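You operate a simulated robot arm through the tools that you are given. There is no shell and no other tool. Be economical: measure what you need, move in short steps, check, and stop when the job is done.

You run a simulated two-armed robot. Do the job below in one go: nothing can be reset, and whatever is moved stays where it is left.

JOB
Screw the cap back on the water bottle. Put one of the black wheels from the top of the right table on the red tray. Set the teal lever of the gear plate to HOLD. Pull the blue container door open. The order is free. The teal lever of the gear plate goes to its stop.

Only the result counts: the job must be done as asked and must still hold three seconds after the hand-in. Knocking over, shifting, dropping, spilling or breaking anything else fails it. Lids that push on must go on centred and level and be pressed home; caps that screw on are set level and turned clockwise until they are tight.

ROBOT AND FRAMES
Two 7-joint arms with two-finger grippers on one trunk, on a base that drives. Base frame: it is fixed to the floor where the robot stands at the start and does not move with it; the origin is under the middle of the robot, x ahead of it, y to its left, z up. Units: m, rad, N and s.
The left shoulder is at the start at [0.041, 0.17, 1.198], the right one opposite. With the tool pointing down near the work surface each hand reaches from about 0.1 to 0.66 m from the robot's upright axis, wherever it stands, measured 20 degrees to its own side. Places, roughly: black wheel (5x5x2 cm) [-6.8, -6.2, 0.8]; blue container door [-9.5, 0.7, 0.8]; red tray (15x11x3 cm) [-6.6, -6.1, 0.8]; teal lever of the gear plate [-2.3, 2, 0.9]; water bottle [0.5, 0.25, 1]. Payload 2.69 kg a hand.
Tool frame (each hand has its own): the origin (TCP) lies between the finger pads and is the grasp point; the fingertips stand 0.02 m ahead of it; z points along the fingers, y is the line along which they close. The gripper opens to 0.1 m. The gripper's body begins 0.063 m behind the TCP.
Orientation is that of the tool frame in the base frame, as [roll, pitch, yaw] about the fixed x, y, z axes, in that order (R = Rz(yaw) Ry(pitch) Rx(roll)). With the fingers straight down and closing along the base's y, the tool's x points along the base's -x, its y along +y and its z along -z.

CONTROLS
- The arms move only by the tool move_arm. It takes "left_moves", "right_moves" or both (then of equal length, played together; a hand with none holds still); each is a list of rows, each a list of 7 numbers: the finger opening in m, from 0 to 0.1, then the shift along the tool's x, y, z in m, then the turn, a rotation vector about the tool's x, y, z in rad. In form: [[fingers, tx, ty, tz, ax, ay, az], ...]. A call has 1 to 20 rows; each row shifts and turns the commanded pose from where the row before left it, along the tool's axes as they then stand. Rows are played at 5 a second. More than 0.05 m and 0.15 rad between two rows, or a gripper value outside its range, and nothing of the call is played. A pose out of reach is approached as far as the arm can. The call stops where the force on the tool passes 40 N (or 10 N more than at its start, if that is more) or the arm is blocked; 0.2 s more then pass. Each finger travels about 0.108 m/s and halts on what it meets, pressing with about 45 N; the grip force reading is that of the motor and also rises with nothing between the fingers. The clock runs only during rows and for 0.2 s after the last one: add rows that do not move to give the fingers time. It gives the time, the measured TCP pose, the force on the tool (base axes), the opening and the grip force at its end, in the units of the frame above (readings bear some noise), with the torque about the TCP (base axes, N m) and any sound that the robot's microphone picked up.
- Cameras (640 x 400 px; columns grow to the right, rows downward): "scene" is now at [0.1637, 0.0495, 1.1507]; the picture's right is [0.54, -0.84, -0.01], its down [-0.11, -0.06, -0.99] and it looks along [0.83, 0.54, -0.12] (base axes); focal length 214 px, centre (320, 200). "left" rides on the left gripper at [0.07, 0.019, -0.099] in its tool frame; the picture's right is [-0.26, 0.97, 0.00], its down [-0.75, -0.20, -0.63] and it looks along [-0.61, -0.16, 0.78] (tool axes); focal length 230 px, centre (320, 200). "right" rides on the right gripper at [0.07, -0.019, -0.099] in its tool frame; the picture's right is [0.26, 0.97, 0.00], its down [-0.75, 0.20, -0.63] and it looks along [-0.61, 0.16, 0.78] (tool axes); focal length 230 px, centre (320, 200). There is no depth. A picture from a camera that has moved, and an enlarged one, comes with that camera's place and axes in the base frame and with its lens. The place of the scene camera against the robot may be out by one fixed shift of up to 0.018 m in any direction.
- snapshot(camera): a new picture of that camera. No time passes.
- lift_body(by): slides the trunk up (or, below 0, down) by that many m; the arms and the scene camera ride with it, the base frame stays. It gives what a move gives, with no picture.
- base_move(legs): drives the robot by 1 to 6 legs, each [ahead, turn to the left] in m and rad, along the robot's own axes; the way and the turn of a leg run together, so that a leg with both is an arc; at most 1.5 m and 3.142 rad a leg. The arms and the cameras ride along, it lands a little off, and it stops where it bumps. It gives what a move gives.
- turn_head(pan, tilt): turns the head with the scene camera to pan (to the left, within 1.047 rad either way) and tilt (down, from -0.506 to 1.204), counted from straight ahead of the robot. It gives what a move gives.
- close_up(camera, box): a new picture of the part [left, top, right, bottom] of that camera's present view, enlarged. No time passes.
- close_job(): hands the job in; it is judged then, once.

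Work in short steps. Places have to be worked out from the pictures, the camera data and where the tool is seen: move nearer, look again, correct. Check each grasp and each placing, and mend what went wrong. You have 165 turns and 130 pictures in all, those below and enlarged ones among them. Open the grippers and draw the arms clear of the work before you hand the job in, unless the task says otherwise; then end with one line.

The tools are called after "Emit:" as name(argument=value, ...) on one line, values as JSON. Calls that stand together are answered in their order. move_arm: Moves the arms, as the interface text tells. Its arguments: {"type":"object","properties":{"left_moves":{"type":"array","items":{"type":"array","items":{"type":"number"}}},"right_moves":{"type":"array","items":{"type":"array","items":{"type":"number"}}}},"required":[]} The other tools are called the same way: lift_body (by) slides the trunk up or down; base_move (legs) drives the base; turn_head (pan, tilt) turns the head that bears the scene camera; snapshot (camera) takes a picture; close_up (camera, box) takes an enlarged picture of a part of a camera's view; close_job () hands the job in.

At the start:

```text
clock: 0.0
left_tcp_pos: [0.2922, 0.3175, 1.2581]
left_ee_rot: [3.14, 0.0, -3.141]
left_force: [-0.1, 0.8, -0.1]
left_wrist_torque: [-0.01, -0.01, 0.01]
left_gripper_width: 0.1003
left_finger_force: 0.1
right_tcp_pos: [0.3655, 0.0222, 0.9988]
right_ee_rot: [-3.141, -0.002, 3.141]
right_force: [-0.6, 0.5, 0.6]
right_wrist_torque: [-0.01, 0.0, 0.0]
right_gripper_width: 0.0999
right_finger_force: 0.0
trunk travel left (down, up): [-0.425, 0.265]
robot x, y, heading: [0.0001, -0.0008, -0.003]
head pan, tilt: [0.571, 0.108]
```

scene: 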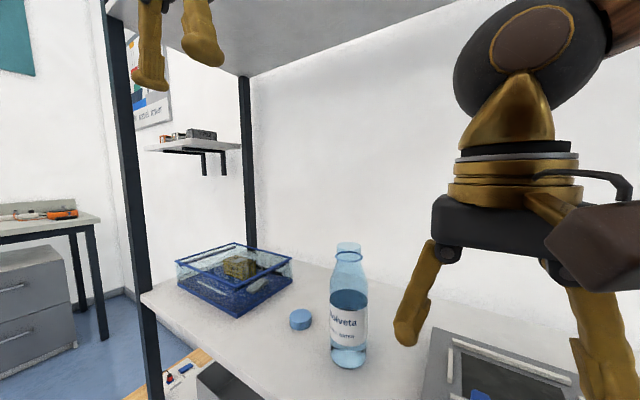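
right: 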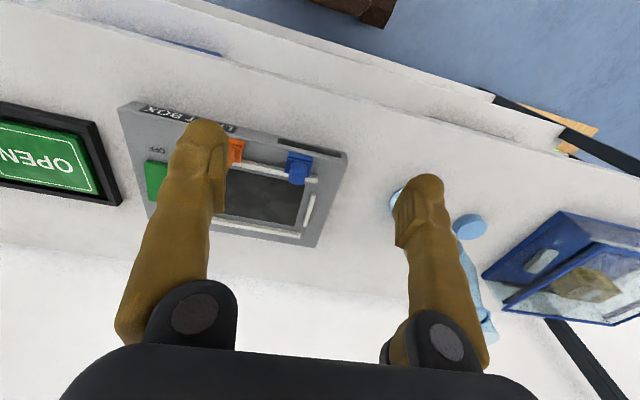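
left: 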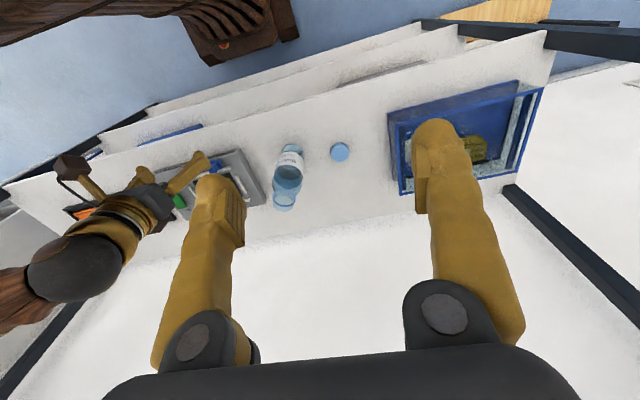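

I place the cap near [0.49, 0.32, 0.84] and the bottle near [0.48, 0.20], with its top at about z 1.03. I'll look closer at the cap and bottle.

Emit:
close_up(camera="scene", box=[260, 230, 420, 380])

Emit:
close_up(camera="left", box=[240, 120, 380, 220])

```text
2.67 times, centred on (340, 305) of scene
camera zoom: at [0.1637, 0.0495, 1.1507], right [0.54, -0.84, -0.01], down [-0.11, -0.06, -0.99], along [0.83, 0.54, -0.12], focal length 572 px, centre (267, -80)
```

zoom: 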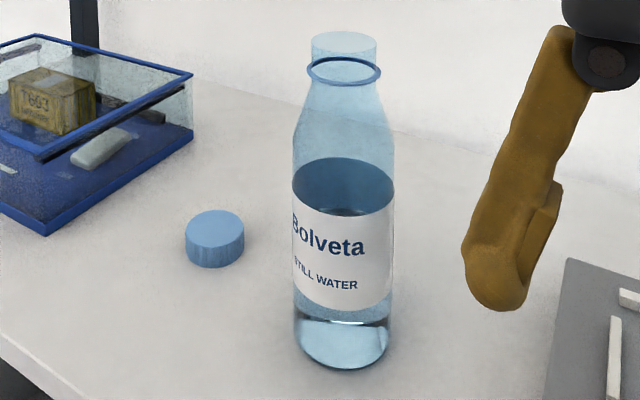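

```text
4.00 times, centred on (310, 170) of left
camera zoom: at [0.2216, 0.3371, 1.3566], right [0.26, 0.97, 0.0], down [0.75, -0.2, 0.63], along [0.61, -0.16, -0.78], focal length 920 px, centre (360, 320)
```

zoom: 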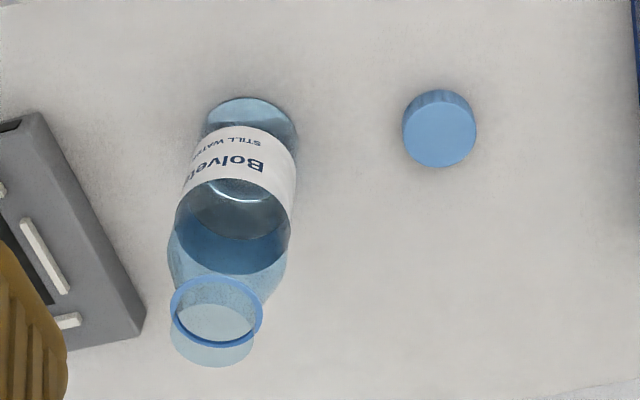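

The cap stands upright, about 46 mm across. Its top centre is near [0.494, 0.317, 0.839], and the neck rim is near [0.476, 0.197, 1.02]. I'll move the left hand to above the cap.

Emit:
move_arm(left_moves=[[0.1, -0.025, 0, 0.035, 0, 0, 0], [0.1, -0.025, 0, 0.035, 0, 0, 0], [0.1, -0.025, 0, 0.035, 0, 0, 0], [0.1, -0.025, 0, 0.035, 0, 0, 0], [0.1, -0.025, 0, 0.035, 0, 0, 0], [0.1, -0.025, 0, 0.035, 0, 0, 0], [0.1, -0.025, 0, 0.035, 0, 0, 0], [0.1, -0.025, 0, 0.035, 0, 0, 0]])

Emit:
snapshot(camera="left")

Emit:
snapshot(camera="scene")

```text
clock: 1.8
left_tcp_pos: [0.475, 0.3156, 0.9824]
left_ee_rot: [3.141, 0.017, 3.139]
left_force: [-0.1, 0.1, 0.0]
left_wrist_torque: [-0.03, 0.02, -0.03]
left_gripper_width: 0.0999
left_finger_force: 0.1
right_tcp_pos: [0.3507, 0.0214, 1.0047]
right_ee_rot: [3.14, 0.014, 3.14]
right_force: [0.7, -0.8, 0.1]
right_wrist_torque: [-0.03, 0.03, 0.0]
right_gripper_width: 0.1
right_finger_force: 0.1
trunk travel left (down, up): [-0.425, 0.265]
robot x, y, heading: [-0.0007, -0.0022, -0.003]
head pan, tilt: [0.571, 0.108]
```

```text
124 pictures are left
camera left: at [0.4032, 0.3347, 1.0797], right [0.26, 0.97, 0.0], down [0.74, -0.2, 0.64], along [0.62, -0.16, -0.77], focal length 230 px, centre (320, 200)
```

left: 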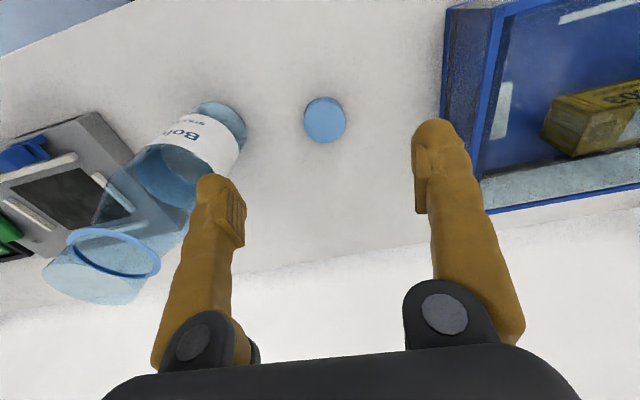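

```text
123 pictures are left
camera scene: at [0.1647, 0.0495, 1.1505], right [0.54, -0.84, -0.01], down [-0.11, -0.06, -0.99], along [0.83, 0.54, -0.12], focal length 214 px, centre (320, 200)
```

scene: 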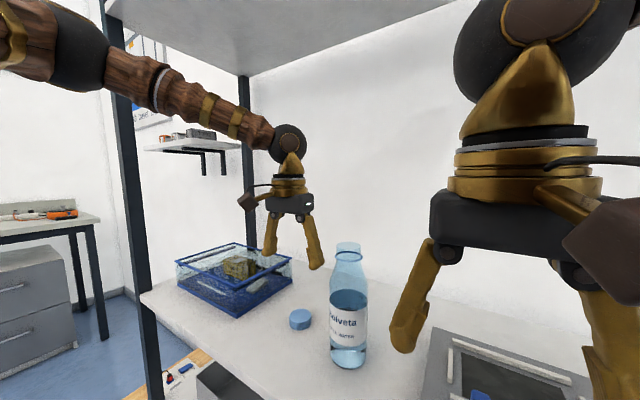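

The cap now reads about [0.489, 0.319]. I'll descend partway and check again.

Emit:
move_arm(left_moves=[[0.1, 0, 0.001, 0.03, 0, 0, 0], [0.1, 0, 0.001, 0.03, 0, 0, 0], [0.1, 0, 0, 0.03, 0, 0, 0], [0.1, 0, 0, 0, 0, 0, 0], [0.1, 0, 0, 0, 0, 0, 0]])

Emit:
snapshot(camera="left")

```text
clock: 3.0
left_tcp_pos: [0.4762, 0.3196, 0.8951]
left_ee_rot: [-3.141, 0.016, -3.141]
left_force: [-1.3, 0.0, -0.6]
left_wrist_torque: [0.0, 0.03, -0.01]
left_gripper_width: 0.1003
left_finger_force: 0.1
right_tcp_pos: [0.3491, 0.0224, 1.0045]
right_ee_rot: [-3.14, 0.014, -3.14]
right_force: [0.3, -0.9, 0.1]
right_wrist_torque: [-0.01, 0.02, -0.02]
right_gripper_width: 0.1001
right_finger_force: 0.0
trunk travel left (down, up): [-0.425, 0.265]
robot x, y, heading: [0.0028, -0.0004, -0.001]
head pan, tilt: [0.571, 0.108]
```

```text
122 pictures are left
camera left: at [0.4044, 0.3395, 0.9937], right [0.26, 0.97, 0.0], down [0.74, -0.2, 0.64], along [0.62, -0.16, -0.77], focal length 230 px, centre (320, 200)
```

left: 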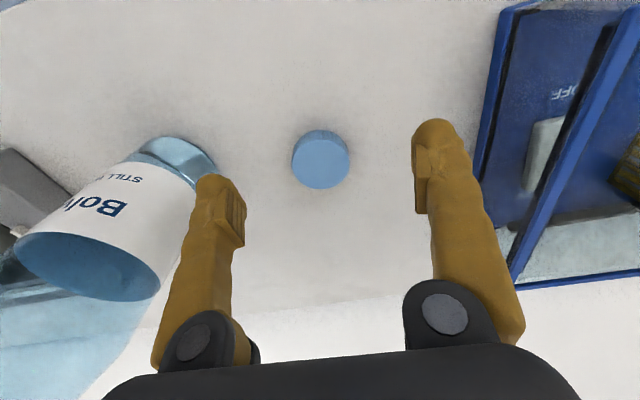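

The cap is at about [0.493, 0.318]. I'll correct the small tilt, centre over the cap, descend and close.

Emit:
move_arm(left_moves=[[0.1, -0.017, -0.002, 0.0, 0, 0.016, 0], [0.1, 0, 0, 0.02, 0, 0, 0], [0.1, 0, 0, 0.02, 0, 0, 0], [0.1, 0, 0, 0.009, 0, 0, 0], [0.1, 0, 0, 0, 0, 0, 0], [0.1, 0, 0, 0, 0, 0, 0]])

Emit:
snapshot(camera="left")

```text
clock: 4.4
left_tcp_pos: [0.4946, 0.3186, 0.8471]
left_ee_rot: [-3.139, -0.001, -3.141]
left_force: [-0.1, -0.8, -0.3]
left_wrist_torque: [0.02, -0.01, 0.02]
left_gripper_width: 0.0999
left_finger_force: 0.0
right_tcp_pos: [0.3493, 0.0215, 1.005]
right_ee_rot: [3.142, 0.013, -3.141]
right_force: [0.0, -1.0, 0.5]
right_wrist_torque: [0.01, -0.02, -0.05]
right_gripper_width: 0.1002
right_finger_force: 0.1
trunk travel left (down, up): [-0.425, 0.265]
robot x, y, heading: [-0.0004, -0.0007, 0.001]
head pan, tilt: [0.571, 0.108]
```

```text
121 pictures are left
camera left: at [0.4245, 0.3377, 0.9467], right [0.26, 0.97, 0.0], down [0.75, -0.2, 0.63], along [0.61, -0.16, -0.78], focal length 230 px, centre (320, 200)
```

left: 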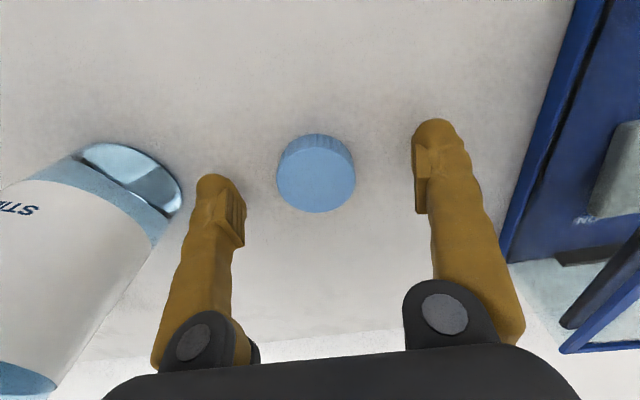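

I'm centred within 1–2 mm. I'll lower 4 mm more and close.

Emit:
move_arm(left_moves=[[0.1, 0, -0.0015, 0.004, 0, 0, 0], [0.06, 0, 0, 0, 0, 0, 0], [0.03, 0, 0, 0, 0, 0, 0], [0.02, 0, 0, 0, 0, 0, 0], [0.02, 0, 0, 0, 0, 0, 0]])

Emit:
snapshot(camera="left")

```text
clock: 5.6
left_tcp_pos: [0.4942, 0.316, 0.8418]
left_ee_rot: [-3.139, 0.0, 3.141]
left_force: [-0.3, -0.4, -0.2]
left_wrist_torque: [0.01, 0.04, 0.0]
left_gripper_width: 0.0407
left_finger_force: 45.3
right_tcp_pos: [0.3483, 0.0211, 1.0051]
right_ee_rot: [3.14, 0.014, 3.142]
right_force: [-1.3, -0.4, -0.5]
right_wrist_torque: [0.01, 0.0, 0.02]
right_gripper_width: 0.0998
right_finger_force: 0.0
trunk travel left (down, up): [-0.425, 0.265]
robot x, y, heading: [0.0017, 0.0021, -0.003]
head pan, tilt: [0.571, 0.108]
```

```text
120 pictures are left
camera left: at [0.4247, 0.3359, 0.9418], right [0.26, 0.97, 0.0], down [0.75, -0.2, 0.63], along [0.61, -0.16, -0.78], focal length 230 px, centre (320, 200)
```

left: 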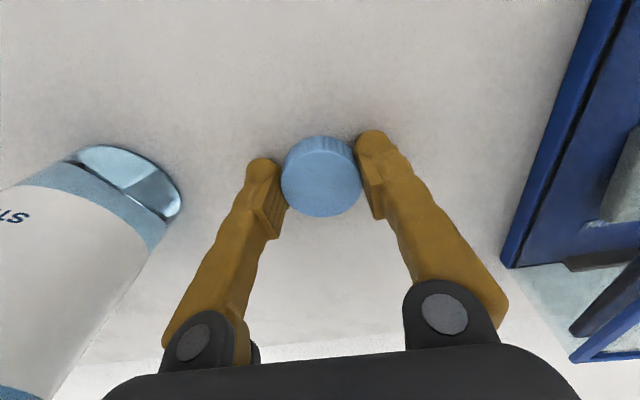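

The cap is gripped (opening 0.041). I'll lift it to z≈1.10.

Emit:
move_arm(left_moves=[[0.02, 0, 0, -0.02, 0, 0, 0], [0.02, 0, 0, -0.04, 0, 0, 0], [0.02, 0, 0, -0.05, 0, 0, 0], [0.02, 0, 0, -0.05, 0, 0, 0], [0.02, 0, 0, -0.05, 0, 0, 0], [0.02, 0, 0, -0.05, 0, 0, 0], [0.02, 0, 0, 0, 0, 0, 0], [0.02, 0, 0, 0, 0, 0, 0]])

Emit:
snapshot(camera="left")

Emit:
snapshot(camera="right")

Emit:
snapshot(camera="scene")

```text
clock: 7.4
left_tcp_pos: [0.497, 0.3148, 1.1075]
left_ee_rot: [3.14, 0.001, 3.14]
left_force: [0.1, 0.3, 0.2]
left_wrist_torque: [0.0, 0.02, 0.01]
left_gripper_width: 0.0405
left_finger_force: 45.1
right_tcp_pos: [0.3488, 0.0216, 1.005]
right_ee_rot: [3.141, 0.014, 3.141]
right_force: [0.3, 0.2, -0.2]
right_wrist_torque: [-0.05, 0.01, -0.01]
right_gripper_width: 0.0999
right_finger_force: 0.0
trunk travel left (down, up): [-0.425, 0.265]
robot x, y, heading: [-0.0012, 0.0007, 0.003]
head pan, tilt: [0.571, 0.108]
```

```text
119 pictures are left
camera left: at [0.4259, 0.3342, 1.2058], right [0.26, 0.97, 0.0], down [0.75, -0.2, 0.63], along [0.61, -0.16, -0.78], focal length 230 px, centre (320, 200)
```

left: 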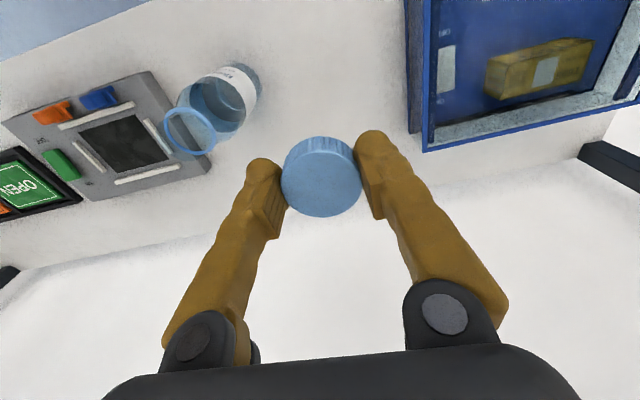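

```text
118 pictures are left
camera right: at [0.2788, 0.0026, 1.1027], right [-0.26, 0.97, 0.0], down [0.74, 0.2, 0.64], along [0.62, 0.16, -0.77], focal length 230 px, centre (320, 200)
```

right: 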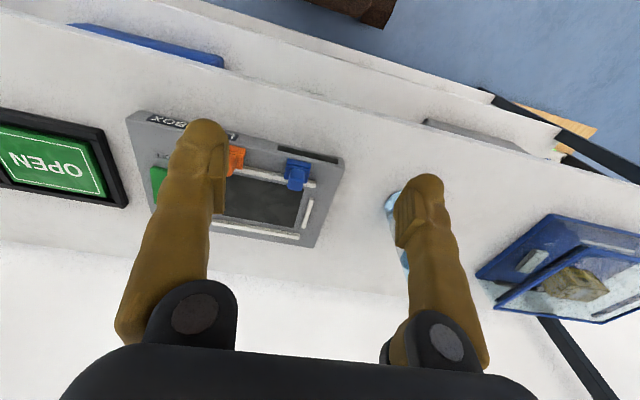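

```text
117 pictures are left
camera scene: at [0.1636, 0.0494, 1.1507], right [0.54, -0.84, -0.01], down [-0.11, -0.06, -0.99], along [0.83, 0.54, -0.12], focal length 214 px, centre (320, 200)
```

scene: 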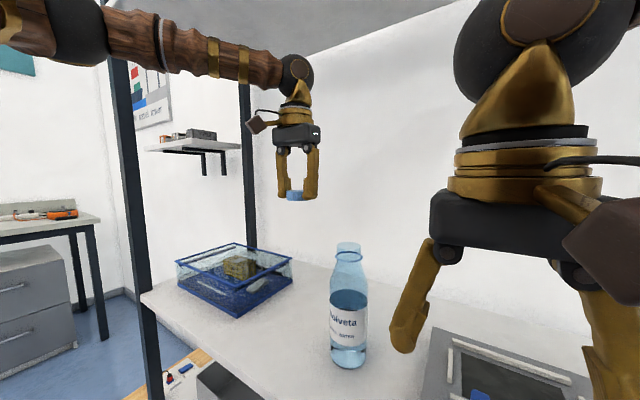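

The cap is held level. Next I'll turn the right hand horizontal, pointing ahead and about 30° left, so it can brace the bottle.

Emit:
move_arm(right_moves=[[0.1, 0, 0, 0, 0, 0, -0.13], [0.1, 0, 0, 0, 0, 0, -0.13], [0.1, 0, 0, 0, 0, 0, -0.13], [0.1, 0, 0, 0, 0, 0, -0.13], [0.1, 0, 0, 0, 0, -0.143, 0], [0.1, 0, 0, 0, 0, -0.143, 0], [0.1, 0, 0, 0, 0, -0.143, 0], [0.1, 0, 0, 0, 0, -0.143, 0], [0.1, 0, 0, 0, 0, -0.143, 0], [0.1, 0, 0, 0, 0, -0.143, 0], [0.1, 0, 0, 0, 0, -0.143, 0], [0.1, 0, 0, 0, 0, -0.143, 0], [0.1, 0, 0, 0, 0, -0.143, 0], [0.1, 0, 0, 0, 0, -0.143, 0], [0.1, 0, 0, 0, 0, -0.143, 0], [0.1, 0, 0, 0, 0, 0, 0]])

Emit:
snapshot(camera="right")

Emit:
snapshot(camera="scene")

```text
clock: 10.8
left_tcp_pos: [0.4949, 0.3172, 1.1056]
left_ee_rot: [-3.14, 0.003, -3.141]
left_force: [0.6, 0.5, 0.1]
left_wrist_torque: [-0.08, -0.03, 0.03]
left_gripper_width: 0.0406
left_finger_force: 44.9
right_tcp_pos: [0.3466, 0.0252, 1.0016]
right_ee_rot: [-1.728, 1.56, -1.194]
right_force: [0.2, 0.7, -0.4]
right_wrist_torque: [0.01, 0.01, -0.07]
right_gripper_width: 0.1
right_finger_force: 0.0
trunk travel left (down, up): [-0.425, 0.265]
robot x, y, heading: [0.0004, -0.0006, 0.003]
head pan, tilt: [0.571, 0.108]
```

```text
116 pictures are left
camera right: at [0.2715, -0.042, 0.9327], right [-0.49, 0.83, -0.27], down [-0.65, -0.14, 0.75], along [0.58, 0.54, 0.61], focal length 230 px, centre (320, 200)
```

right: 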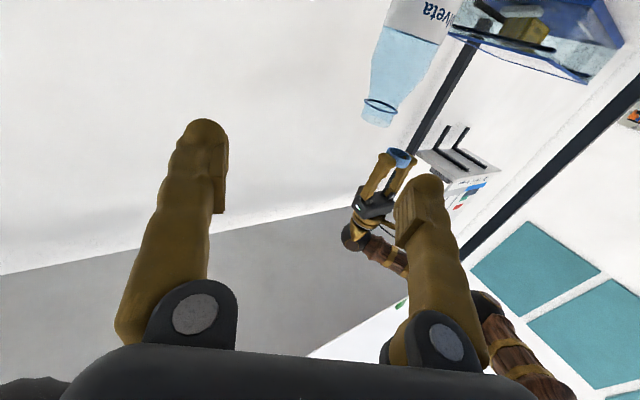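

```text
115 pictures are left
camera scene: at [0.1628, 0.0512, 1.1508], right [0.54, -0.84, -0.01], down [-0.11, -0.06, -0.99], along [0.83, 0.54, -0.12], focal length 214 px, centre (320, 200)
```

scene: 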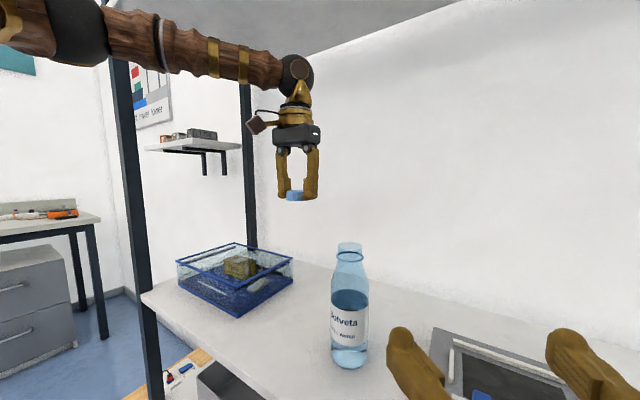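

The orientation is right. I'll shift sideways and down to line up with the bottle at z≈0.925, staying 0.1 m short, then check.

Emit:
move_arm(right_moves=[[0.1, 0.0255, 0.0275, 0, 0, 0, 0], [0.1, 0.0255, 0.0275, 0, 0, 0, 0], [0.1, 0.0255, 0.0275, 0, 0, 0, 0], [0.1, 0, 0, 0.03, 0, 0, 0], [0.1, 0, 0, 0.03, 0, 0, 0], [0.1, 0, 0, 0.03, 0, 0, 0], [0.1, 0, 0, 0, 0, 0, 0]])

Emit:
snapshot(camera="right")

Emit:
snapshot(camera="scene")

Emit:
snapshot(camera="left")

```text
clock: 12.4
left_tcp_pos: [0.4964, 0.3156, 1.1057]
left_ee_rot: [3.14, 0.002, 3.141]
left_force: [-0.1, 0.1, 0.2]
left_wrist_torque: [0.03, 0.02, 0.01]
left_gripper_width: 0.0403
left_finger_force: 44.7
right_tcp_pos: [0.387, 0.14, 0.9327]
right_ee_rot: [-0.458, 1.556, 0.061]
right_force: [-0.9, -0.7, 0.9]
right_wrist_torque: [-0.03, 0.01, 0.0]
right_gripper_width: 0.0999
right_finger_force: 0.1
trunk travel left (down, up): [-0.425, 0.265]
robot x, y, heading: [-0.0024, 0.0011, 0.003]
head pan, tilt: [0.571, 0.108]
```

```text
114 pictures are left
camera right: at [0.3125, 0.075, 0.861], right [-0.48, 0.84, -0.26], down [-0.66, -0.14, 0.74], along [0.58, 0.53, 0.62], focal length 230 px, centre (320, 200)
```

right: 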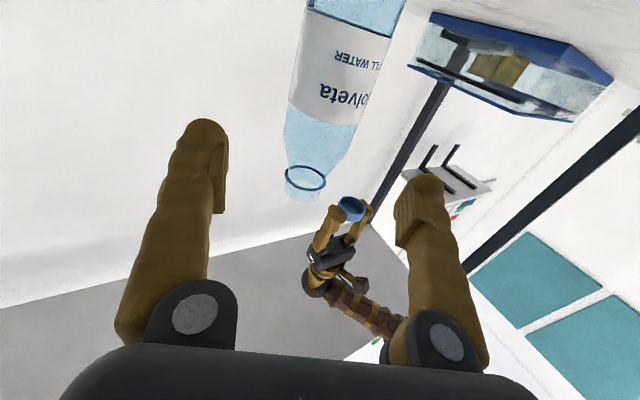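

```text
113 pictures are left
camera scene: at [0.1636, 0.0495, 1.1507], right [0.54, -0.84, -0.01], down [-0.11, -0.06, -0.99], along [0.83, 0.54, -0.12], focal length 214 px, centre (320, 200)
```

scene: 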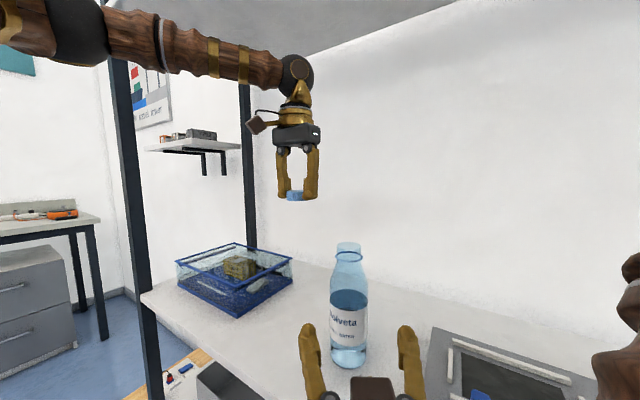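

```text
112 pictures are left
camera left: at [0.4259, 0.3343, 1.2054], right [0.26, 0.97, 0.0], down [0.75, -0.2, 0.63], along [0.61, -0.16, -0.78], focal length 230 px, centre (320, 200)
```

left: 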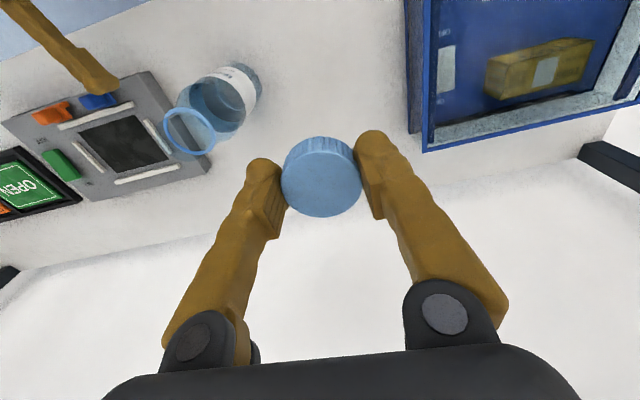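

The bottle lies on the hand's axis, about 0.105 m ahead. I'll advance and close gently onto it.

Emit:
move_arm(right_moves=[[0.1, 0, 0.001, 0.03, 0, 0, 0], [0.1, 0, 0.001, 0.03, 0, 0, 0], [0.1, 0, 0, 0.025, 0, 0, 0], [0.1, 0, 0, 0.018, 0, 0, 0], [0.1, 0, 0, 0, 0, 0, 0], [0.1, 0, 0, 0, 0, 0, 0]])

Emit:
snapshot(camera="right")

Emit:
snapshot(camera="left")

```text
clock: 13.8
left_tcp_pos: [0.4961, 0.3159, 1.106]
left_ee_rot: [3.138, -0.001, 3.139]
left_force: [0.4, -0.2, -0.3]
left_wrist_torque: [0.01, -0.02, 0.01]
left_gripper_width: 0.0406
left_finger_force: 44.7
right_tcp_pos: [0.4835, 0.1844, 0.932]
right_ee_rot: [-0.513, 1.553, -0.016]
right_force: [-0.6, -1.0, -0.1]
right_wrist_torque: [-0.04, -0.01, -0.01]
right_gripper_width: 0.0997
right_finger_force: 0.1
trunk travel left (down, up): [-0.425, 0.265]
robot x, y, heading: [0.002, 0.0018, -0.001]
head pan, tilt: [0.571, 0.108]
```

```text
111 pictures are left
camera right: at [0.4094, 0.1191, 0.8604], right [-0.46, 0.85, -0.27], down [-0.66, -0.12, 0.74], along [0.59, 0.51, 0.62], focal length 230 px, centre (320, 200)
```

right: 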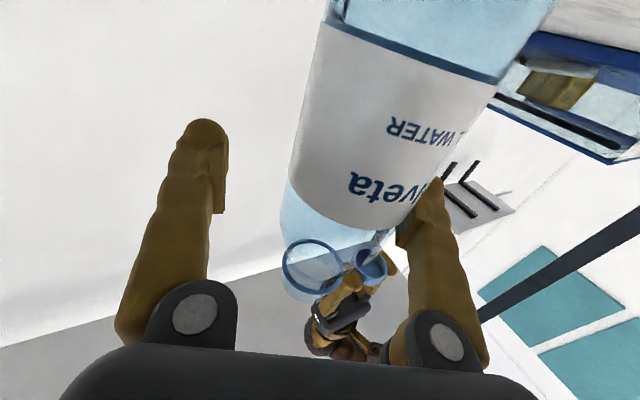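

```text
110 pictures are left
camera left: at [0.4263, 0.3344, 1.2053], right [0.26, 0.97, 0.0], down [0.75, -0.2, 0.63], along [0.61, -0.16, -0.78], focal length 230 px, centre (320, 200)
```

left: 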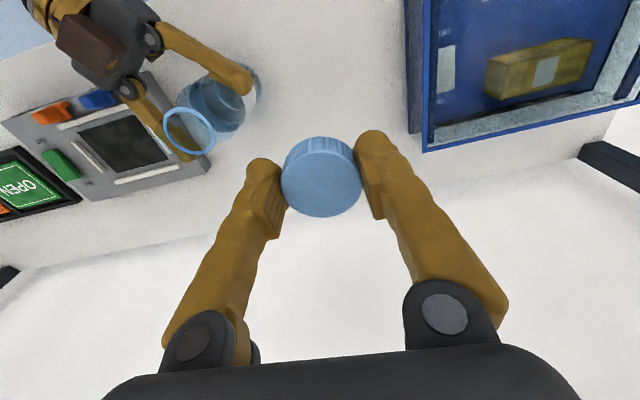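

The bottle sits about 16 mm left of the hand's centre. I'll shift the hand over before closing.

Emit:
move_arm(right_moves=[[0.1, 0, 0.008, 0, 0, 0, 0], [0.1, 0, 0.008, 0, 0, 0, 0], [0.1, 0, 0, 0, 0, 0, 0], [0.1, 0, 0, 0, 0, 0, 0]])

Emit:
snapshot(camera="right")

```text
clock: 14.8
left_tcp_pos: [0.4955, 0.3143, 1.106]
left_ee_rot: [3.14, 0.001, 3.139]
left_force: [0.1, -0.8, -0.3]
left_wrist_torque: [0.06, 0.02, -0.02]
left_gripper_width: 0.0407
left_finger_force: 44.7
right_tcp_pos: [0.4782, 0.195, 0.9298]
right_ee_rot: [-0.625, 1.551, -0.127]
right_force: [0.3, 0.4, 1.1]
right_wrist_torque: [-0.01, 0.01, 0.0]
right_gripper_width: 0.0999
right_finger_force: 0.1
trunk travel left (down, up): [-0.425, 0.265]
robot x, y, heading: [-0.0019, 0.0003, -0.002]
head pan, tilt: [0.571, 0.108]
```

```text
109 pictures are left
camera right: at [0.4018, 0.1315, 0.8588], right [-0.46, 0.85, -0.27], down [-0.66, -0.12, 0.74], along [0.59, 0.52, 0.62], focal length 230 px, centre (320, 200)
```

right: 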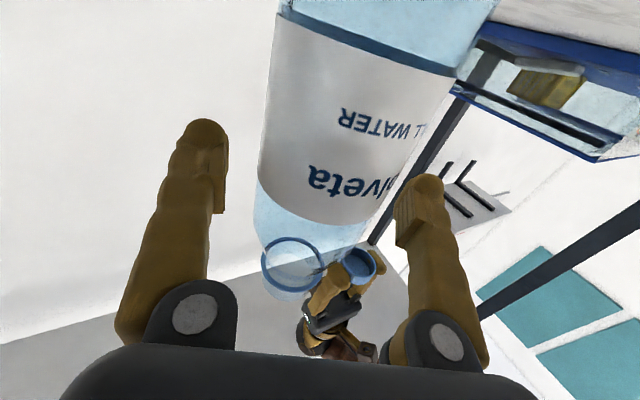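

The hand is centred on the bottle. I'll close the right hand.

Emit:
move_arm(right_moves=[[0.08, 0, 0, 0, 0, 0, 0], [0.07, 0, 0, 0, 0, 0, 0], [0.06, 0, 0, 0, 0, 0, 0], [0.05, 0, 0, 0, 0, 0, 0], [0.05, 0, 0, 0, 0, 0, 0]])

Emit:
snapshot(camera="left")

Emit:
close_up(camera="scene", box=[240, 160, 400, 260])

```text
clock: 16.0
left_tcp_pos: [0.4954, 0.3146, 1.1061]
left_ee_rot: [3.139, -0.001, 3.141]
left_force: [-0.1, 0.3, -0.7]
left_wrist_torque: [0.02, -0.02, 0.01]
left_gripper_width: 0.0405
left_finger_force: 44.6
right_tcp_pos: [0.4772, 0.1943, 0.928]
right_ee_rot: [-0.649, 1.555, -0.15]
right_force: [2.1, 2.5, 5.0]
right_wrist_torque: [0.35, -0.16, -0.05]
right_gripper_width: 0.0608
right_finger_force: 44.7
trunk travel left (down, up): [-0.425, 0.265]
robot x, y, heading: [0.0045, 0.0015, 0.004]
head pan, tilt: [0.571, 0.108]
```

```text
108 pictures are left
camera left: at [0.426, 0.3344, 1.2054], right [0.26, 0.97, 0.0], down [0.75, -0.2, 0.63], along [0.61, -0.16, -0.78], focal length 230 px, centre (320, 200)
```

left: 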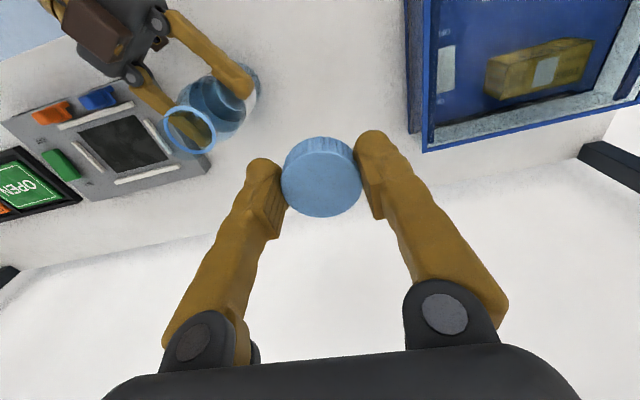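

```text
4.00 times, centred on (320, 210) of scene
camera zoom: at [0.1637, 0.0496, 1.1508], right [0.54, -0.84, -0.01], down [-0.11, -0.06, -0.99], along [0.83, 0.54, -0.12], focal length 858 px, centre (320, 160)
```

zoom: 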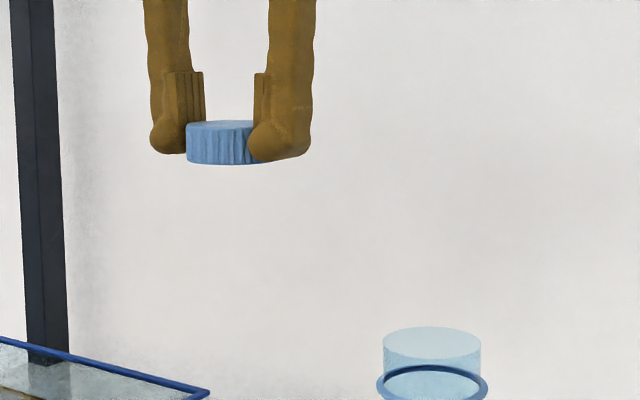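

The bottle is braced (opening 0.061). I'll measure the rim precisely in the left view.

Emit:
close_up(camera="left", box=[150, 80, 390, 230])

```text
2.67 times, centred on (270, 155) of left
camera zoom: at [0.426, 0.3344, 1.2054], right [0.26, 0.97, 0.0], down [0.75, -0.2, 0.63], along [0.61, -0.16, -0.78], focal length 614 px, centre (453, 320)
```

zoom: 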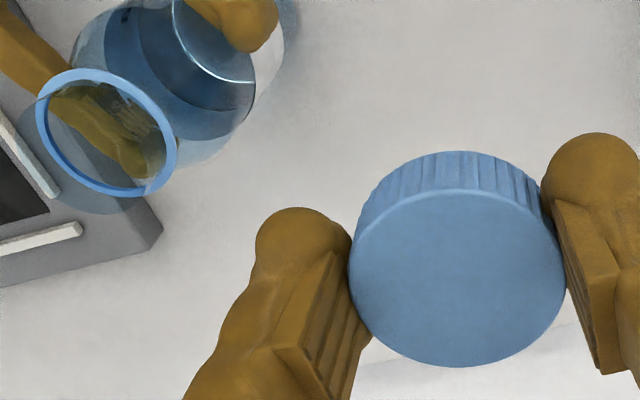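

Bottle neck at ≈[0.475, 0.200], rim z≈1.02; cap centre lies on the TCP with its bottom ~23 mm lower. I'll move over the neck, at the same time pre-turning the left hand counter-clockwise for twist range.

Emit:
move_arm(left_moves=[[0.02, 0.007, -0.038, 0, 0, 0, 0], [0.02, 0.007, -0.038, 0, 0, 0, 0], [0.02, 0.0065, -0.039, 0, 0, 0, 0], [0.02, 0, 0, 0, 0, 0, -0.14], [0.02, 0, 0, 0, 0, 0, -0.14], [0.02, 0, 0, 0, 0, 0, -0.14], [0.02, 0, 0, 0, 0, 0, -0.14], [0.02, 0, 0, 0, 0, 0, -0.14], [0.02, 0, 0, 0, 0, 0, -0.14], [0.02, 0, 0, 0, 0, 0, -0.14], [0.02, 0, 0, 0, 0, 0, -0.14], [0.02, 0, 0, 0, 0, 0, 0], [0.02, 0, 0, 0, 0, 0, 0]])

Emit:
snapshot(camera="left")

Emit:
close_up(camera="scene", box=[268, 160, 428, 260])

Emit:
snapshot(camera="right")

```text
clock: 18.8
left_tcp_pos: [0.4732, 0.2016, 1.1023]
left_ee_rot: [3.14, 0.001, -2.022]
left_force: [-0.1, 0.0, 0.5]
left_wrist_torque: [0.03, 0.03, -0.01]
left_gripper_width: 0.0405
left_finger_force: 45.0
right_tcp_pos: [0.4774, 0.1953, 0.9288]
right_ee_rot: [-0.627, 1.555, -0.128]
right_force: [-0.2, 0.1, -0.2]
right_wrist_torque: [0.01, -0.01, -0.06]
right_gripper_width: 0.061
right_finger_force: 45.1
trunk travel left (down, up): [-0.425, 0.265]
robot x, y, heading: [-0.0019, -0.0, -0.005]
head pan, tilt: [0.571, 0.108]
```

```text
105 pictures are left
camera left: at [0.4265, 0.1474, 1.2009], right [-0.76, 0.65, 0.0], down [0.51, 0.59, 0.63], along [0.41, 0.48, -0.78], focal length 230 px, centre (320, 200)
```

left: 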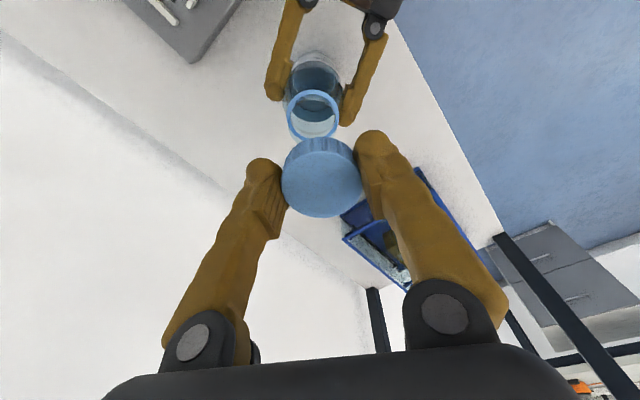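

```text
4.00 times, centred on (348, 210) of scene
camera zoom: at [0.164, 0.0496, 1.1507], right [0.54, -0.84, -0.01], down [-0.11, -0.06, -0.99], along [0.83, 0.54, -0.12], focal length 858 px, centre (208, 160)
```

zoom: 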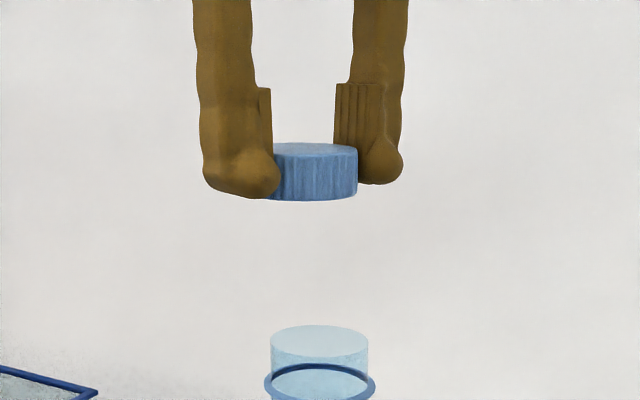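

```text
103 pictures are left
camera right: at [0.4009, 0.1316, 0.8579], right [-0.46, 0.85, -0.27], down [-0.66, -0.12, 0.74], along [0.6, 0.51, 0.62], focal length 230 px, centre (320, 200)
```

right: 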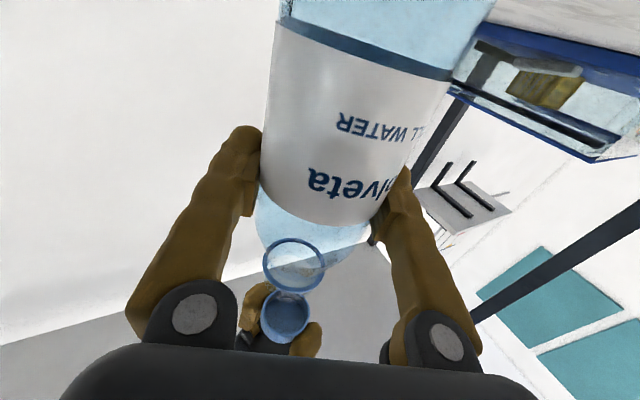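

All three views agree that the cap must shift by about +3.5 mm in x and −5.5 mm in y. I'll correct and descend to about 15 mm above the rim.

Emit:
move_arm(left_moves=[[0.02, 0.0034, -0.0055, 0, 0, 0, 0], [0.02, 0, 0, 0.015, 0, 0, 0], [0.02, 0, 0, 0.015, 0, 0, 0], [0.02, 0, 0, 0.012, 0, 0, 0], [0.02, 0, 0, 0, 0, 0, 0], [0.02, 0, 0, 0, 0, 0, 0]])

Emit:
close_up(camera="left", box=[240, 80, 400, 230])

Emit:
close_up(camera="scene", box=[268, 160, 428, 260])

Emit:
close_up(camera="right", box=[220, 220, 380, 340])

```text
clock: 20.2
left_tcp_pos: [0.4779, 0.1984, 1.0607]
left_ee_rot: [3.14, 0.002, -2.022]
left_force: [1.3, 0.2, -1.4]
left_wrist_torque: [0.03, 0.0, 0.02]
left_gripper_width: 0.0405
left_finger_force: 45.2
right_tcp_pos: [0.4774, 0.1954, 0.9285]
right_ee_rot: [-0.637, 1.555, -0.14]
right_force: [-0.3, 0.1, -0.1]
right_wrist_torque: [-0.01, 0.01, 0.02]
right_gripper_width: 0.0613
right_finger_force: 45.4
trunk travel left (down, up): [-0.425, 0.265]
robot x, y, heading: [-0.0006, -0.0002, 0.002]
head pan, tilt: [0.571, 0.108]
```

```text
2.67 times, centred on (320, 155) of left
camera zoom: at [0.4307, 0.1426, 1.1589], right [-0.76, 0.65, 0.0], down [0.51, 0.59, 0.63], along [0.41, 0.48, -0.78], focal length 614 px, centre (320, 320)
```

zoom: 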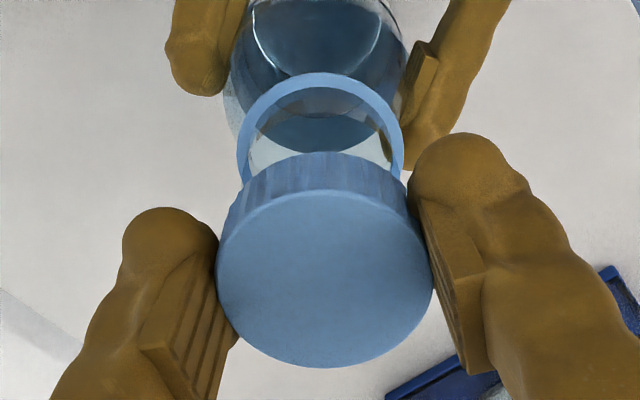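

```text
4.00 times, centred on (348, 210) of scene
camera zoom: at [0.164, 0.0496, 1.1507], right [0.54, -0.84, -0.01], down [-0.11, -0.06, -0.99], along [0.83, 0.54, -0.12], focal length 858 px, centre (208, 160)
```

zoom: 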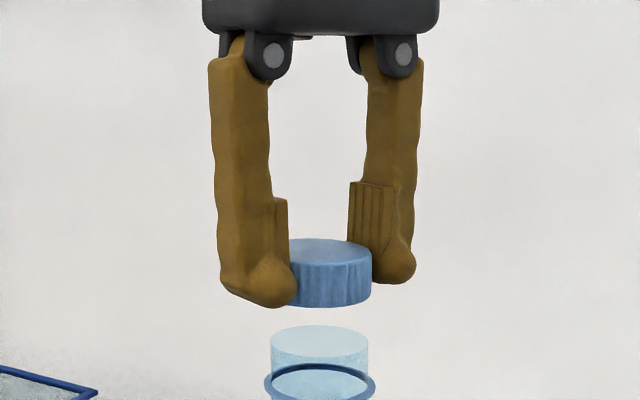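

```text
3.33 times, centred on (300, 280) of right
camera zoom: at [0.4009, 0.1316, 0.8578], right [-0.46, 0.85, -0.27], down [-0.66, -0.12, 0.74], along [0.6, 0.51, 0.62], focal length 767 px, centre (387, -67)
```

zoom: 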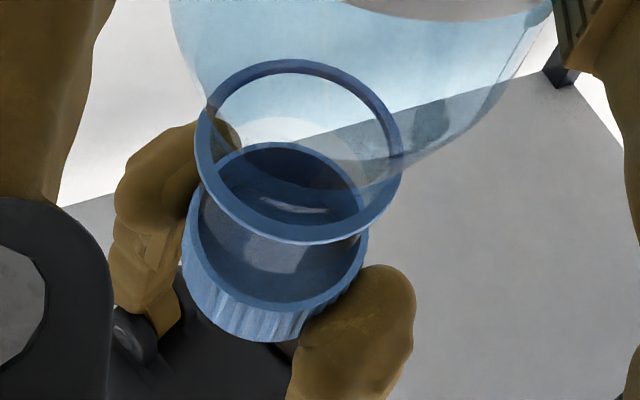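

Laterally it's within 1 mm, and in depth it's about 3 mm too far. I'll correct and lower gently until the cap meets the rim.

Emit:
move_arm(left_moves=[[0.02, 0.003, -0.0005, 0, 0, 0, 0], [0.02, 0, 0, 0, 0, 0, 0], [0.02, 0, 0, 0.005, 0, 0, 0], [0.02, 0, 0, 0.005, 0, 0, 0], [0.02, 0, 0, 0.003, 0, 0, 0], [0.02, 0, 0, 0, 0, 0, 0]])

Emit:
close_up(camera="scene", box=[268, 160, 428, 260])

Emit:
close_up(camera="right", box=[220, 220, 380, 340])

```text
clock: 21.6
left_tcp_pos: [0.4765, 0.1931, 1.0462]
left_ee_rot: [3.141, 0.001, -2.021]
left_force: [-0.6, 0.2, -0.5]
left_wrist_torque: [0.0, 0.01, -0.02]
left_gripper_width: 0.0406
left_finger_force: 44.8
right_tcp_pos: [0.4769, 0.195, 0.9293]
right_ee_rot: [-0.629, 1.556, -0.132]
right_force: [-1.0, 0.3, -0.7]
right_wrist_torque: [-0.04, 0.0, 0.03]
right_gripper_width: 0.0609
right_finger_force: 44.9
trunk travel left (down, up): [-0.425, 0.265]
robot x, y, heading: [-0.0028, 0.0006, -0.002]
head pan, tilt: [0.571, 0.108]
```

```text
4.00 times, centred on (348, 210) of scene
camera zoom: at [0.164, 0.0496, 1.1507], right [0.54, -0.84, -0.01], down [-0.11, -0.06, -0.99], along [0.83, 0.54, -0.12], focal length 858 px, centre (208, 160)
```

zoom: 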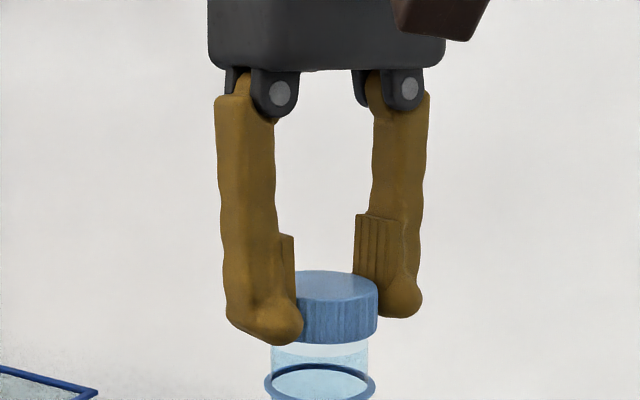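

```text
3.33 times, centred on (300, 280) of right
camera zoom: at [0.4009, 0.1316, 0.8579], right [-0.46, 0.85, -0.27], down [-0.66, -0.12, 0.74], along [0.6, 0.51, 0.62], focal length 767 px, centre (387, -67)
```

zoom: 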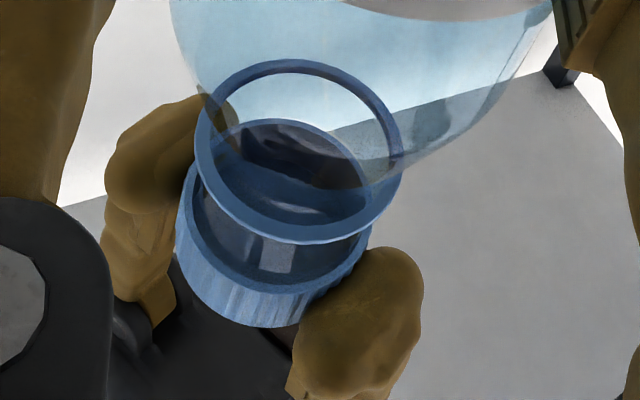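

Centring is within about 1–1.5 mm. I'll fine-correct and lower to contact.

Emit:
move_arm(left_moves=[[0.02, -0.0009, 0.001, 0, 0, 0, 0], [0.02, 0, 0, 0.002, 0, 0, 0], [0.02, 0, 0, 0.002, 0, 0, 0], [0.02, 0, 0, 0.002, 0, 0, 0], [0.02, 0, 0, 0.002, 0, 0, 0], [0.02, 0, 0, 0, 0, 0, 0]])

Emit:
close_up(camera="scene", box=[268, 160, 428, 260])

```text
clock: 23.0
left_tcp_pos: [0.4768, 0.1946, 1.0397]
left_ee_rot: [-3.14, 0.001, -2.023]
left_force: [-2.6, -0.7, 16.6]
left_wrist_torque: [-0.25, 0.17, -0.03]
left_gripper_width: 0.0406
left_finger_force: 44.9
right_tcp_pos: [0.4766, 0.1947, 0.9285]
right_ee_rot: [-0.671, 1.557, -0.175]
right_force: [5.0, 1.9, -10.1]
right_wrist_torque: [0.4, 0.03, 0.01]
right_gripper_width: 0.061
right_finger_force: 44.9
trunk travel left (down, up): [-0.425, 0.265]
robot x, y, heading: [0.0001, 0.0017, -0.001]
head pan, tilt: [0.571, 0.108]
```

```text
4.00 times, centred on (348, 210) of scene
camera zoom: at [0.1637, 0.0495, 1.1508], right [0.54, -0.84, -0.01], down [-0.11, -0.06, -0.99], along [0.83, 0.54, -0.12], focal length 858 px, centre (208, 160)
```

zoom: 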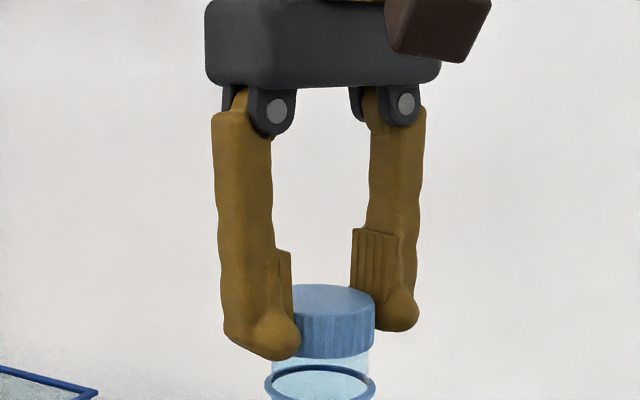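

The cap contacts the rim at z≈1.040 and looks centred. I'll turn clockwise with light downward feed.

Emit:
move_arm(left_moves=[[0.02, 0, 0, 0.0003, 0, 0, 0.12], [0.02, 0, 0, 0.0004, 0, 0, 0.12], [0.02, 0, 0, 0.0004, 0, 0, 0.12], [0.02, 0, 0, 0.0004, 0, 0, 0.12], [0.02, 0, 0, 0.0004, 0, 0, 0.12], [0.02, 0, 0, 0.0004, 0, 0, 0.12], [0.02, 0, 0, 0, 0, 0, 0]])

Emit:
close_up(camera="scene", box=[268, 160, 428, 260])

```text
clock: 24.6
left_tcp_pos: [0.4764, 0.1954, 1.0352]
left_ee_rot: [3.14, 0.0, -2.745]
left_force: [-0.3, 2.7, -1.5]
left_wrist_torque: [0.01, 0.01, -0.04]
left_gripper_width: 0.0407
left_finger_force: 45.5
right_tcp_pos: [0.4779, 0.1953, 0.9294]
right_ee_rot: [-0.552, 1.553, -0.057]
right_force: [0.6, -1.9, 0.2]
right_wrist_torque: [0.21, 0.08, 0.03]
right_gripper_width: 0.0613
right_finger_force: 44.6
trunk travel left (down, up): [-0.425, 0.265]
robot x, y, heading: [-0.0022, -0.0002, -0.0]
head pan, tilt: [0.571, 0.108]
```

```text
4.00 times, centred on (348, 210) of scene
camera zoom: at [0.1639, 0.0496, 1.1507], right [0.54, -0.84, -0.01], down [-0.11, -0.06, -0.99], along [0.83, 0.54, -0.12], focal length 858 px, centre (208, 160)
```

zoom: 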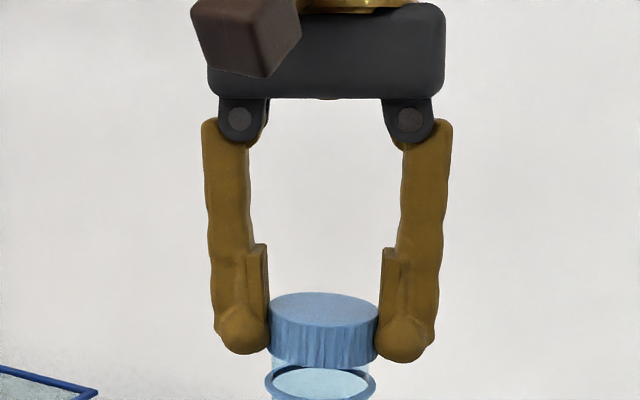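

The cap dropped 4.5 mm onto the neck and the force vanished, so it's seated around the neck. I'll continue clockwise with small downward feed, watching torque.

Emit:
move_arm(left_moves=[[0.02, 0, 0, 0.001, 0, 0, 0.13], [0.02, 0, 0, 0.001, 0, 0, 0.13], [0.02, 0, 0, 0.0005, 0, 0, 0.13], [0.02, 0, 0, 0.0005, 0, 0, 0.13], [0.02, 0, 0, 0.0003, 0, 0, 0.13], [0.02, 0, 0, 0.0003, 0, 0, 0.13], [0.02, 0, 0, 0, 0, 0, 0]])

```text
clock: 26.2
left_tcp_pos: [0.4761, 0.1949, 1.0345]
left_ee_rot: [3.137, 0.001, 2.758]
left_force: [-12.0, 16.1, 28.1]
left_wrist_torque: [0.75, -0.12, 0.13]
left_gripper_width: 0.0405
left_finger_force: 44.4
right_tcp_pos: [0.478, 0.193, 0.9286]
right_ee_rot: [-0.668, 1.555, -0.175]
right_force: [18.6, -12.3, -11.2]
right_wrist_torque: [1.5, 0.64, -0.25]
right_gripper_width: 0.0611
right_finger_force: 45.3
trunk travel left (down, up): [-0.425, 0.265]
robot x, y, heading: [0.0019, -0.0003, -0.003]
head pan, tilt: [0.571, 0.108]
```

Vertical force has built up (28 N) with some side load. I'll back the feed off slightly and keep turning.

Emit:
move_arm(left_moves=[[0.02, 0, 0, -0.001, 0, 0, 0.1], [0.02, 0, 0, -0.0005, 0, 0, 0.1], [0.02, 0, 0, 0, 0, 0, 0.1], [0.02, 0, 0, 0, 0, 0, 0.1], [0.02, 0, 0, 0, 0, 0, 0]])

Emit:
close_up(camera="scene", box=[268, 160, 428, 260])

Emit:
snapshot(camera="right")

```text
clock: 27.4
left_tcp_pos: [0.4761, 0.1956, 1.0339]
left_ee_rot: [3.139, -0.004, 2.36]
left_force: [-2.6, 25.2, 11.7]
left_wrist_torque: [0.68, -0.11, 0.23]
left_gripper_width: 0.0405
left_finger_force: 44.6
right_tcp_pos: [0.4772, 0.1951, 0.929]
right_ee_rot: [-0.628, 1.557, -0.134]
right_force: [1.5, -27.5, -5.1]
right_wrist_torque: [1.99, 0.44, -0.21]
right_gripper_width: 0.0611
right_finger_force: 44.8
trunk travel left (down, up): [-0.425, 0.265]
robot x, y, heading: [0.0017, -0.0007, -0.005]
head pan, tilt: [0.571, 0.108]
```

```text
4.00 times, centred on (348, 210) of scene
camera zoom: at [0.1634, 0.0492, 1.1507], right [0.54, -0.84, -0.01], down [-0.11, -0.06, -0.99], along [0.83, 0.54, -0.12], focal length 858 px, centre (208, 160)
```

zoom: 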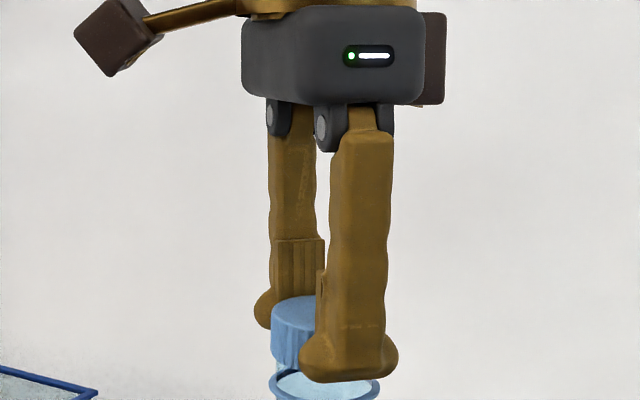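

```text
94 pictures are left
camera right: at [0.4009, 0.1303, 0.8577], right [-0.45, 0.85, -0.27], down [-0.66, -0.12, 0.74], along [0.6, 0.51, 0.62], focal length 230 px, centre (320, 200)
```

right: 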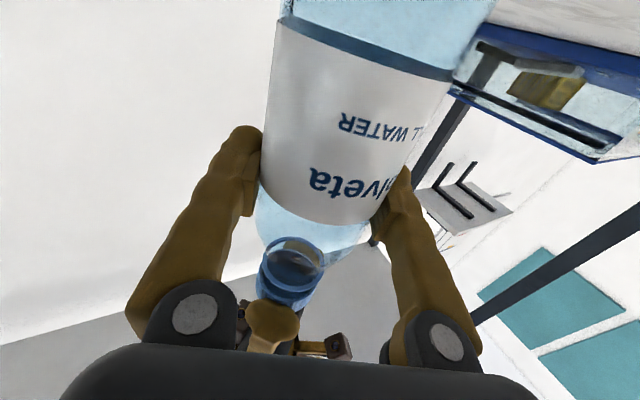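

Side load is building because the cap isn't concentric in the hand. I'll open, turn back counter-clockwise and regrip centred.

Emit:
move_arm(left_moves=[[0.05, 0, 0, 0, 0, 0, 0], [0.08, 0, 0, 0, 0, 0, 0], [0.08, 0, 0, 0, 0, 0, 0], [0.08, 0, 0, 0, 0, 0, 0]])

Emit:
snapshot(camera="left")

```text
clock: 28.4
left_tcp_pos: [0.4774, 0.193, 1.0357]
left_ee_rot: [-3.141, -0.003, 2.359]
left_force: [-0.1, 0.0, 0.1]
left_wrist_torque: [-0.01, 0.0, -0.05]
left_gripper_width: 0.0798
left_finger_force: 0.0
right_tcp_pos: [0.4776, 0.1952, 0.9297]
right_ee_rot: [-0.604, 1.553, -0.104]
right_force: [0.7, -0.8, 0.2]
right_wrist_torque: [-0.02, 0.02, -0.04]
right_gripper_width: 0.0612
right_finger_force: 44.7
trunk travel left (down, up): [-0.425, 0.265]
robot x, y, heading: [-0.0011, 0.0, 0.006]
head pan, tilt: [0.571, 0.108]
```

```text
93 pictures are left
camera left: at [0.4402, 0.2568, 1.1342], right [0.86, 0.5, 0.0], down [0.39, -0.67, 0.63], along [0.32, -0.54, -0.78], focal length 230 px, centre (320, 200)
```

left: 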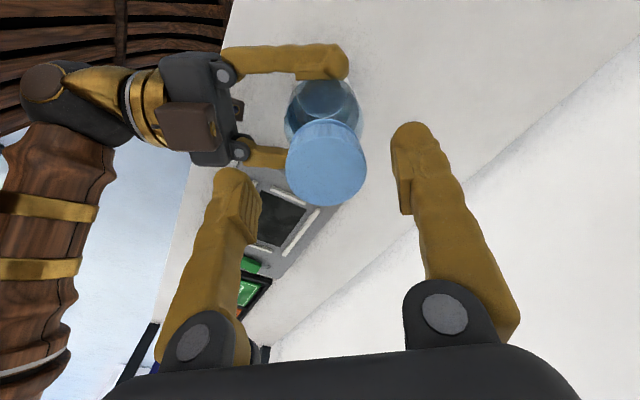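

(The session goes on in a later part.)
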